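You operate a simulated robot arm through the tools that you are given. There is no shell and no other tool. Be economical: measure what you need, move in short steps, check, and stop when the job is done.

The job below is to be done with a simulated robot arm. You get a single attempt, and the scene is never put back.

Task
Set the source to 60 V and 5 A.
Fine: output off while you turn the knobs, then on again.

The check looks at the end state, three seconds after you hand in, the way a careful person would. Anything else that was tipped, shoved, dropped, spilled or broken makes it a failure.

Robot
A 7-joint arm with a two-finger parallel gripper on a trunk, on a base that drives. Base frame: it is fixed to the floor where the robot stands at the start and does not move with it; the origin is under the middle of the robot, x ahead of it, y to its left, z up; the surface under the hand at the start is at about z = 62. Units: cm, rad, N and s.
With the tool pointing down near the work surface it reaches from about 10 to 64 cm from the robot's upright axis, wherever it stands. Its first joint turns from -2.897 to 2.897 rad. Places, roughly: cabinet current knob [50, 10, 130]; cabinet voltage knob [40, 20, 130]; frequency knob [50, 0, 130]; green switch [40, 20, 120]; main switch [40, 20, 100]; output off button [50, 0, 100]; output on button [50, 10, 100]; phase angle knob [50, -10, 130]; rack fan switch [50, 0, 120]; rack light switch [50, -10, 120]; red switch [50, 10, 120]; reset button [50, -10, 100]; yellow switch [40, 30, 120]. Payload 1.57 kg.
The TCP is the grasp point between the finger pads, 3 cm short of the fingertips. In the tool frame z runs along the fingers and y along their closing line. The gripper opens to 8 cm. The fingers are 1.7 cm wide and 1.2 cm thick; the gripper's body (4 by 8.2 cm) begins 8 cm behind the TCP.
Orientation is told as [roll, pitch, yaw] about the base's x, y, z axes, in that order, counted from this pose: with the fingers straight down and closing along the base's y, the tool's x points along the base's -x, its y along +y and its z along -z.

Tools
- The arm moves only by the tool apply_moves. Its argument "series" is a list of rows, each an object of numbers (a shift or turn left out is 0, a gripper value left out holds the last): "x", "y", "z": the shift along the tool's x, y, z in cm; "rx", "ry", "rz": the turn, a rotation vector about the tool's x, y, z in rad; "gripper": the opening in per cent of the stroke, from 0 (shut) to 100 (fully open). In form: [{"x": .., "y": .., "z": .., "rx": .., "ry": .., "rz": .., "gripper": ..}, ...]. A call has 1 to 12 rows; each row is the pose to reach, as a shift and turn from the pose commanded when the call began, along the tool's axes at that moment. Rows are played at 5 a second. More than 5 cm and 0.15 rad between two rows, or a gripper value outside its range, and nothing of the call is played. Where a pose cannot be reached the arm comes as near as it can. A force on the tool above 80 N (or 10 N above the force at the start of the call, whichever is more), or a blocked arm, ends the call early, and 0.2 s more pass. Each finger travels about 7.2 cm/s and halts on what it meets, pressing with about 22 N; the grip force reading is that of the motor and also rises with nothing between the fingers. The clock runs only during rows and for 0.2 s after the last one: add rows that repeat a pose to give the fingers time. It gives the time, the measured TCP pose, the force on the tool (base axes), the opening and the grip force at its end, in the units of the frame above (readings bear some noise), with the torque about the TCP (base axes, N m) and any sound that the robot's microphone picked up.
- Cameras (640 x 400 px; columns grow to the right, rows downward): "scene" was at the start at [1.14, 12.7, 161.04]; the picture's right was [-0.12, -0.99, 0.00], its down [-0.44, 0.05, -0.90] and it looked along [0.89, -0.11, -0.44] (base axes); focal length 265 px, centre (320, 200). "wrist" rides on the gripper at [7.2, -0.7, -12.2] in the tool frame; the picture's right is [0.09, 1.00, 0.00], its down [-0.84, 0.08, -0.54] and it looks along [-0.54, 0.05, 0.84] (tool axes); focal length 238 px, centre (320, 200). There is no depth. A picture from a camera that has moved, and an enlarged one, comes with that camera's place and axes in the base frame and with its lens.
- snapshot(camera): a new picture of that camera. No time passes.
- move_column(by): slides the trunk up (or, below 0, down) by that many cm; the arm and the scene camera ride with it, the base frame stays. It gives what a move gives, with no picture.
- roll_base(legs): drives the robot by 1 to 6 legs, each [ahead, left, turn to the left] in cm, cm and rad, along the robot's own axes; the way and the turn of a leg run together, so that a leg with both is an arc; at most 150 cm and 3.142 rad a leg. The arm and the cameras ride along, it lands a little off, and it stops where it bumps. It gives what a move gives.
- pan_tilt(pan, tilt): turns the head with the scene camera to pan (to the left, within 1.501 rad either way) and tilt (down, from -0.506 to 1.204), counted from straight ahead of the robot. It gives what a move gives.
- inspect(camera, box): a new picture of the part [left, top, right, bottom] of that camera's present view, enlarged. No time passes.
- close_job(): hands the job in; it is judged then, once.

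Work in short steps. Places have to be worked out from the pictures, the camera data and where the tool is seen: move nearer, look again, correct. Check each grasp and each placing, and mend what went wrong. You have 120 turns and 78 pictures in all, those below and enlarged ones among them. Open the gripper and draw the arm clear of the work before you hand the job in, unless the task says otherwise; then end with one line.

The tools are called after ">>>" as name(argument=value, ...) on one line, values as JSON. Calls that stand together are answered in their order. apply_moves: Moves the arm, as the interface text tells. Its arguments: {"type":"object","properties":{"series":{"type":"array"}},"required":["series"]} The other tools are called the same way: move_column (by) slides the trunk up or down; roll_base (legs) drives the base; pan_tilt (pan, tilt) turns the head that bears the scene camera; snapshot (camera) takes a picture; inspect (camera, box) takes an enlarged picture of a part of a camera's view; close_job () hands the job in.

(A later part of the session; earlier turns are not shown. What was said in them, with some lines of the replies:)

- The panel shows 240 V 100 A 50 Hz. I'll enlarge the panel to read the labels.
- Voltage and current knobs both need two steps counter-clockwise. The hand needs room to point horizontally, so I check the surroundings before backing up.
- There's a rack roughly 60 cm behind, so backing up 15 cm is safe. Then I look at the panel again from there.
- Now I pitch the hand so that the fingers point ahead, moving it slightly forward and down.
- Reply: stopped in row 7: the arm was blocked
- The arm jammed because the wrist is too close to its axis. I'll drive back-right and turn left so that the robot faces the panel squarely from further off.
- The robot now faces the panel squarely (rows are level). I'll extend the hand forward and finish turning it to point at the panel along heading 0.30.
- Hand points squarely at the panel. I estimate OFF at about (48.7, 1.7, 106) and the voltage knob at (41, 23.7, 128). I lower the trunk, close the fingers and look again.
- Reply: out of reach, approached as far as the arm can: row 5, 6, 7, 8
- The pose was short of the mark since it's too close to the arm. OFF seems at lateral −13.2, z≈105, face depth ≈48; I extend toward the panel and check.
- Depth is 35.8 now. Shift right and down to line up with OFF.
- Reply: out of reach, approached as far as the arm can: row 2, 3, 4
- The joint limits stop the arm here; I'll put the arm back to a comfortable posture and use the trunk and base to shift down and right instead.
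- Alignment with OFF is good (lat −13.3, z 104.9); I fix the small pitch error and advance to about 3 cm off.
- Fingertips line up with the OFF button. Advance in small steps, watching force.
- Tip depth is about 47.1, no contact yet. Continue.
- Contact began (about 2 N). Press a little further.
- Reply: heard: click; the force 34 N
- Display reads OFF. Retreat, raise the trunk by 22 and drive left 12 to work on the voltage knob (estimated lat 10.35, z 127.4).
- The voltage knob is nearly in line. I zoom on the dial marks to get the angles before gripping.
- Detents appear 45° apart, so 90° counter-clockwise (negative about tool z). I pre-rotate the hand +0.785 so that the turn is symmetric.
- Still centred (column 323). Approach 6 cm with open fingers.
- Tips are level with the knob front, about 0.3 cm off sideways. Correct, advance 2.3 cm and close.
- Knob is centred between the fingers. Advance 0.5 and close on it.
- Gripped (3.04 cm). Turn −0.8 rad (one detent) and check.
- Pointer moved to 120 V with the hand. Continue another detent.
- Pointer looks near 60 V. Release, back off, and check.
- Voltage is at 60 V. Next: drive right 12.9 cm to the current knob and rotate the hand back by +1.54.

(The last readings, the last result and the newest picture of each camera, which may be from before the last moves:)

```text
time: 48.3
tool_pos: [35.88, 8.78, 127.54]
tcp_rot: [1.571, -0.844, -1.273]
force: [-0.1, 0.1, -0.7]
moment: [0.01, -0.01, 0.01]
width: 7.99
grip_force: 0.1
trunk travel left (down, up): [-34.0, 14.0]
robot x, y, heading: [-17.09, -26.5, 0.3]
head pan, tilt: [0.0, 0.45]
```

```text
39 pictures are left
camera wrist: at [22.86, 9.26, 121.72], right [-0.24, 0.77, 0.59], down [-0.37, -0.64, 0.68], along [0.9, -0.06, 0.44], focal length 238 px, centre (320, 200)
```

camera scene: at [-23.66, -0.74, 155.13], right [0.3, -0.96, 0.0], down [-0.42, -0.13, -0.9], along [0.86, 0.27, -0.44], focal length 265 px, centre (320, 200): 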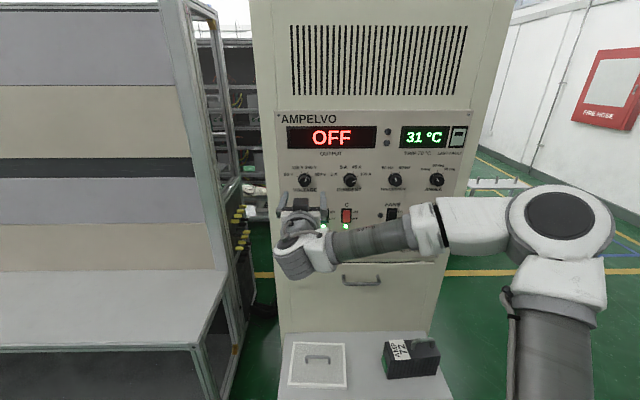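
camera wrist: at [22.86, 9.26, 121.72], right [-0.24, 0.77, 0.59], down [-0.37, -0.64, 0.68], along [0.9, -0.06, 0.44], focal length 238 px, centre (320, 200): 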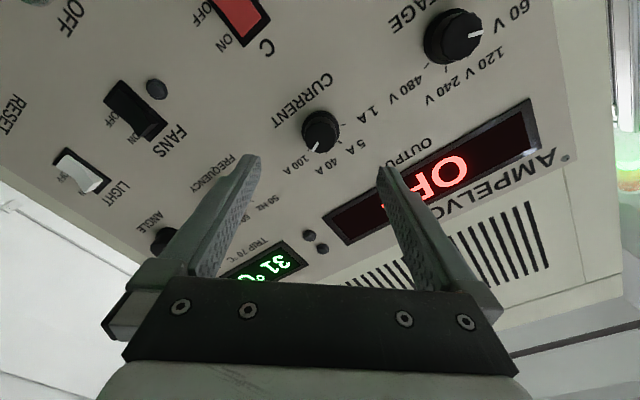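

Knob centred. Approach 5.5 cm.

>>> apply_moves(series=[{"z": 2}, {"z": 4}, {"z": 5.5}, {"z": 5.5}])

>>> snapshot(camera="wrist")

```text
time: 49.3
tool_pos: [41.04, 10.4, 127.65]
tcp_rot: [1.57, -0.846, -1.271]
force: [-0.1, 0.3, 0.1]
moment: [0.01, -0.02, 0.01]
width: 7.99
grip_force: 0.2
trunk travel left (down, up): [-34.0, 14.0]
robot x, y, heading: [-17.42, -26.37, 0.303]
head pan, tilt: [0.0, 0.45]
```

```text
38 pictures are left
camera wrist: at [28.1, 10.86, 121.73], right [-0.24, 0.77, 0.59], down [-0.37, -0.63, 0.68], along [0.9, -0.06, 0.44], focal length 238 px, centre (320, 200)
```

wrist: 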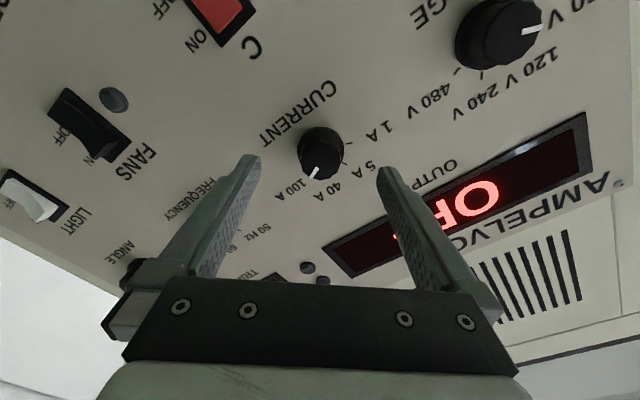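

Aligned. Advance 2.5 cm and close.

>>> apply_moves(series=[{"z": 1}, {"z": 2}, {"z": 2.5}, {"z": 2.5, "gripper": 50}, {"z": 2.5, "gripper": 0}, {"z": 2.5, "gripper": 0}, {"z": 2.5, "gripper": 0}, {"z": 2.5, "gripper": 0}])

>>> snapshot(camera="wrist")

```text
time: 51.1
tool_pos: [43.48, 11.26, 127.59]
tcp_rot: [1.57, -0.847, -1.274]
force: [2.0, 1.9, 2.8]
moment: [-0.03, 0.0, 0.15]
width: 3.0
grip_force: 39.7
trunk travel left (down, up): [-34.0, 14.0]
robot x, y, heading: [-16.91, -26.68, 0.301]
head pan, tilt: [0.0, 0.45]
```

```text
37 pictures are left
camera wrist: at [30.48, 11.65, 121.73], right [-0.24, 0.77, 0.59], down [-0.37, -0.63, 0.68], along [0.9, -0.06, 0.44], focal length 238 px, centre (320, 200)
```

wrist: 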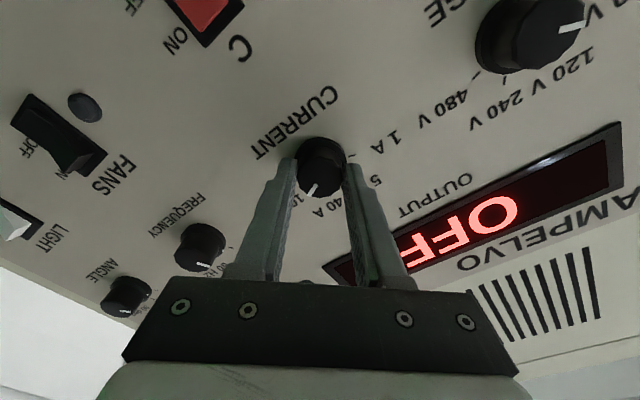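

Gripped. Turn −1.58 rad (two detents).

>>> apply_moves(series=[{"rz": -0.14}, {"rz": -0.28}, {"rz": -0.42}, {"rz": -0.56}, {"rz": -0.7}, {"rz": -0.84}, {"rz": -0.98}, {"rz": -1.12}, {"rz": -1.26}, {"rz": -1.4}, {"rz": -1.52}, {"rz": -1.58}])

>>> snapshot(camera="wrist")

```text
time: 53.7
tool_pos: [43.43, 11.23, 127.47]
tcp_rot: [-1.569, -0.713, 1.871]
force: [-0.3, 8.8, 4.5]
moment: [0.18, -0.59, 0.79]
width: 3.04
grip_force: 39.5
trunk travel left (down, up): [-34.0, 14.0]
robot x, y, heading: [-16.96, -26.75, 0.305]
head pan, tilt: [0.0, 0.45]
```

```text
36 pictures are left
camera wrist: at [33.43, 2.03, 123.36], right [-0.17, 0.56, -0.81], down [-0.72, 0.49, 0.49], along [0.67, 0.67, 0.31], focal length 238 px, centre (320, 200)
```

wrist: 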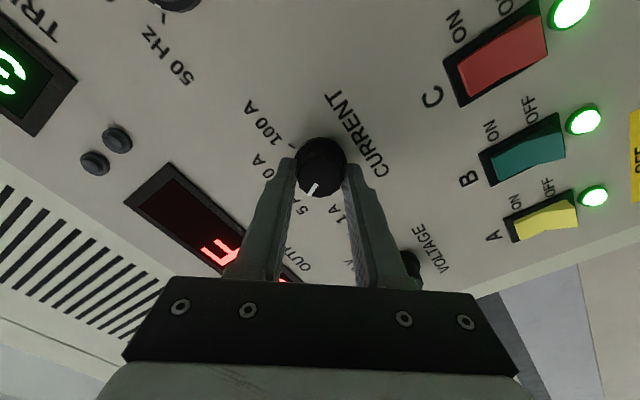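

Looks at 5 A. Release, back off, check.

>>> apply_moves(series=[{"gripper": 100}, {"gripper": 100}, {"gripper": 100}, {"z": -3}, {"z": -6}, {"z": -8}, {"z": -8}])

>>> inspect(camera="scene", box=[195, 90, 435, 240])

>>> snapshot(camera="wrist")

```text
time: 55.3
tool_pos: [35.75, 8.63, 127.59]
tcp_rot: [-1.571, -0.716, 1.869]
force: [-0.9, 0.3, -0.4]
moment: [-0.02, 0.0, 0.01]
width: 8.0
grip_force: 0.1
trunk travel left (down, up): [-34.0, 14.0]
robot x, y, heading: [-17.04, -26.47, 0.296]
head pan, tilt: [0.0, 0.45]
```

```text
2.67 times, centred on (315, 165) of scene
camera zoom: at [-19.86, -13.05, 155.13], right [0.3, -0.96, 0.0], down [-0.42, -0.13, -0.9], along [0.86, 0.27, -0.44], focal length 706 px, centre (333, 293)
```

zoom: 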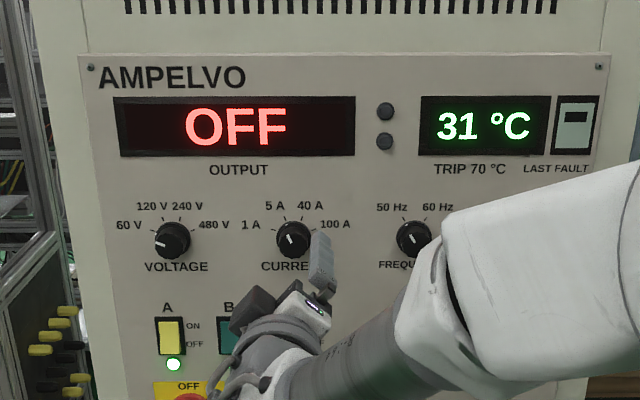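

```text
34 pictures are left
camera wrist: at [25.8, -0.47, 123.31], right [-0.17, 0.56, -0.81], down [-0.72, 0.49, 0.49], along [0.67, 0.67, 0.32], focal length 238 px, centre (320, 200)
```

wrist: 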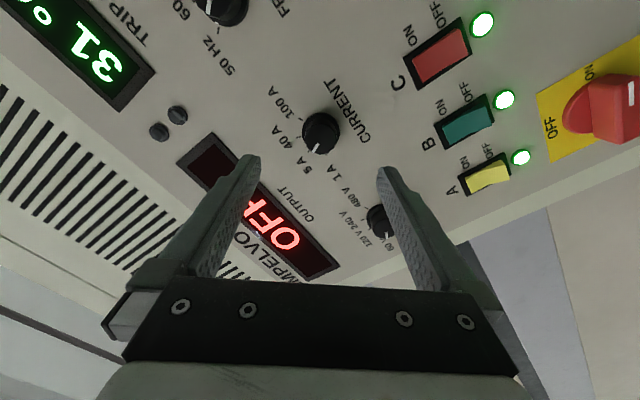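

Both knobs are set (60 V, 5 A). Now rotate the hand level, close the fingers, and lower the trunk to the ON button (lat ≈ −3.4, z ≈ 105.1).

>>> apply_moves(series=[{"rz": 0.14, "gripper": 0}, {"rz": 0.28}, {"rz": 0.42}, {"rz": 0.56}, {"rz": 0.7}, {"rz": 0.84}, {"rz": 0.855}, {"rz": 0.855}])

>>> move_column(by=-22.4)

>>> apply_moves(series=[{"y": -0.5}, {"y": -1}, {"y": -1}])

>>> snapshot(camera="wrist")

>>> inspect(camera="scene", box=[200, 50, 440, 200])

```text
time: 57.1
tool_pos: [35.72, 8.77, 127.4]
tcp_rot: [0.402, -1.57, -0.103]
force: [0.5, 0.4, -0.1]
moment: [-0.01, -0.01, 0.01]
width: 0.0
grip_force: 21.3
trunk travel left (down, up): [-34.0, 14.0]
robot x, y, heading: [-16.66, -26.76, 0.295]
head pan, tilt: [0.0, 0.45]
```

```text
time: 59.5
tool_pos: [35.88, 8.72, 105.03]
tcp_rot: [-0.876, -1.571, 1.176]
force: [0.1, 1.2, 0.8]
moment: [0.0, 0.04, 0.01]
width: 0.01
grip_force: 20.8
trunk travel left (down, up): [-11.6, 36.4]
robot x, y, heading: [-16.78, -26.67, 0.302]
head pan, tilt: [0.0, 0.45]
```

```text
time: 60.3
tool_pos: [36.15, 7.77, 105.05]
tcp_rot: [-1.235, -1.571, 1.534]
force: [-0.1, 0.8, -0.1]
moment: [-0.04, 0.0, 0.01]
width: 0.01
grip_force: 21.5
trunk travel left (down, up): [-11.6, 36.4]
robot x, y, heading: [-17.0, -26.48, 0.301]
head pan, tilt: [0.0, 0.45]
```

```text
33 pictures are left
camera wrist: at [24.58, 3.54, 97.94], right [-0.29, 0.95, -0.09], down [-0.54, -0.09, 0.84], along [0.79, 0.3, 0.54], focal length 238 px, centre (320, 200)
```

wrist: 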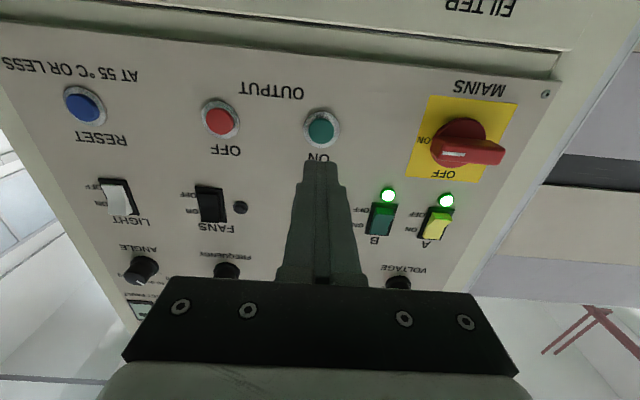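

```text
2.67 times, centred on (320, 125) of scene
camera zoom: at [-19.85, -13.05, 132.73], right [0.3, -0.96, 0.0], down [-0.42, -0.13, -0.9], along [0.86, 0.27, -0.44], focal length 706 px, centre (320, 400)
```

zoom: 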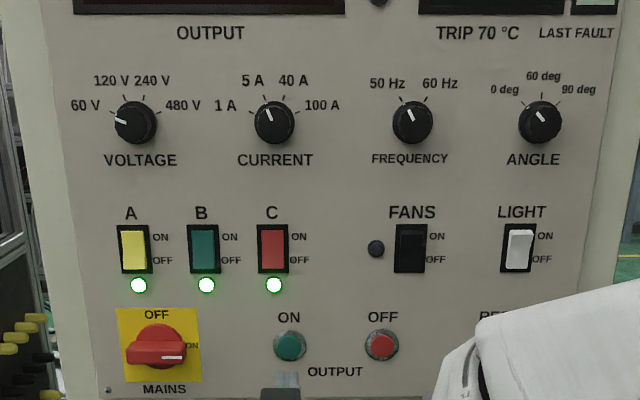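

Aligned with ON (column 321). Advance 7.9 cm then press gently.

>>> apply_moves(series=[{"z": 2}, {"z": 4}, {"z": 6}, {"z": 7.5}, {"z": 8.2}, {"z": 8.2}])

>>> snapshot(camera="wrist")

```text
time: 61.7
tool_pos: [43.89, 10.08, 105.15]
tcp_rot: [-1.346, -1.569, 1.645]
force: [0.5, -0.3, 0.3]
moment: [-0.01, 0.02, 0.01]
width: 0.02
grip_force: 21.3
trunk travel left (down, up): [-11.6, 36.4]
robot x, y, heading: [-16.7, -26.92, 0.305]
head pan, tilt: [0.0, 0.45]
```

```text
31 pictures are left
camera wrist: at [32.43, 5.95, 97.93], right [-0.29, 0.95, -0.09], down [-0.54, -0.09, 0.84], along [0.79, 0.3, 0.54], focal length 238 px, centre (320, 200)
```

wrist: 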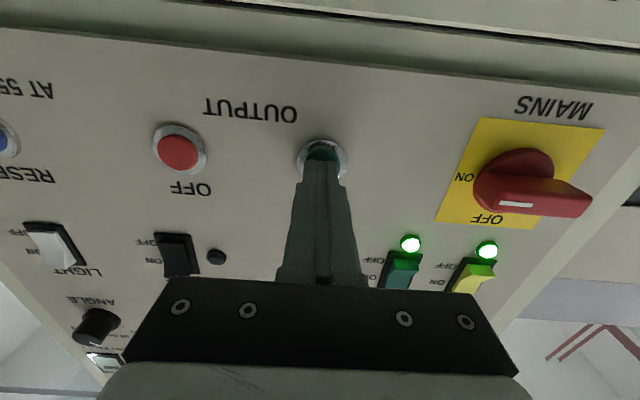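

Well aligned; press in fine steps.

>>> apply_moves(series=[{"z": 0.3}, {"z": 0.5}, {"z": 0.7}, {"z": 0.9}, {"z": 0.9}])

>>> inspect(camera="scene", box=[200, 0, 440, 150])

```text
time: 62.9
tool_pos: [44.49, 10.3, 105.07]
tcp_rot: [-0.43, -1.568, 0.73]
force: [-29.9, -13.8, -6.0]
moment: [-0.07, 0.19, -0.13]
width: 0.0
grip_force: 21.3
trunk travel left (down, up): [-11.6, 36.4]
robot x, y, heading: [-16.92, -26.64, 0.297]
head pan, tilt: [0.0, 0.45]
heard: click
```

```text
2.67 times, centred on (320, 75) of scene
camera zoom: at [-20.09, -13.16, 132.73], right [0.3, -0.96, 0.0], down [-0.41, -0.13, -0.9], along [0.86, 0.27, -0.43], focal length 706 px, centre (320, 533)
```

zoom: 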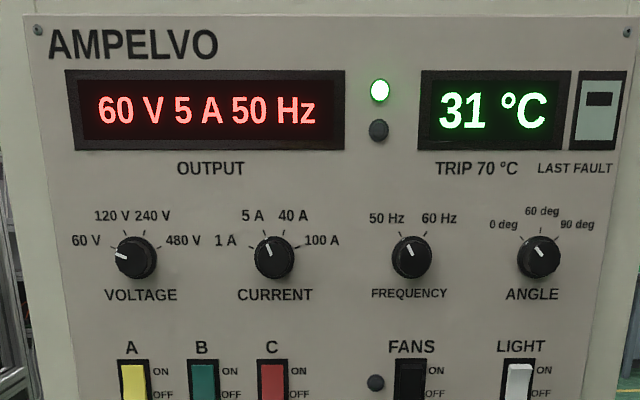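

The display reads 60 V 5 A 50 Hz with the output on. Draw back, open the gripper, and do a last check.

>>> apply_moves(series=[{"z": -2}, {"z": -4.5}, {"z": -7}, {"z": -10, "gripper": 100}, {"z": -10, "gripper": 100}, {"z": -10, "gripper": 100}, {"z": -10, "gripper": 100}, {"z": -10}, {"z": -10}, {"z": -10}])

>>> snapshot(camera="scene")

```text
time: 65.1
tool_pos: [35.12, 7.52, 104.99]
tcp_rot: [-0.808, -1.569, 1.107]
force: [0.1, -0.1, 0.4]
moment: [0.0, -0.02, -0.02]
width: 7.99
grip_force: 0.1
trunk travel left (down, up): [-11.6, 36.4]
robot x, y, heading: [-17.22, -26.52, 0.304]
head pan, tilt: [0.0, 0.45]
```

```text
29 pictures are left
camera scene: at [-19.85, -13.05, 132.73], right [0.3, -0.96, 0.0], down [-0.42, -0.13, -0.9], along [0.86, 0.27, -0.44], focal length 265 px, centre (320, 200)
```

scene: 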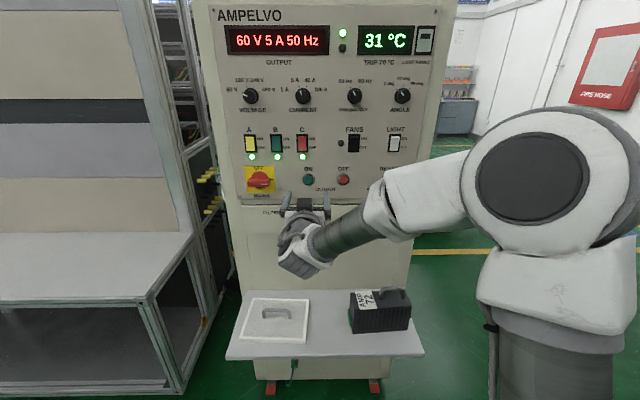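

Everything is in place and the arm is clear of the panel; I hand in.

>>> close_job()

```text
The job is handed in.
```

The source is set to 60 V and 5 A: I turned the output off while I moved the knobs and on again after, and the display now reads 60 V 5 A 50 Hz.
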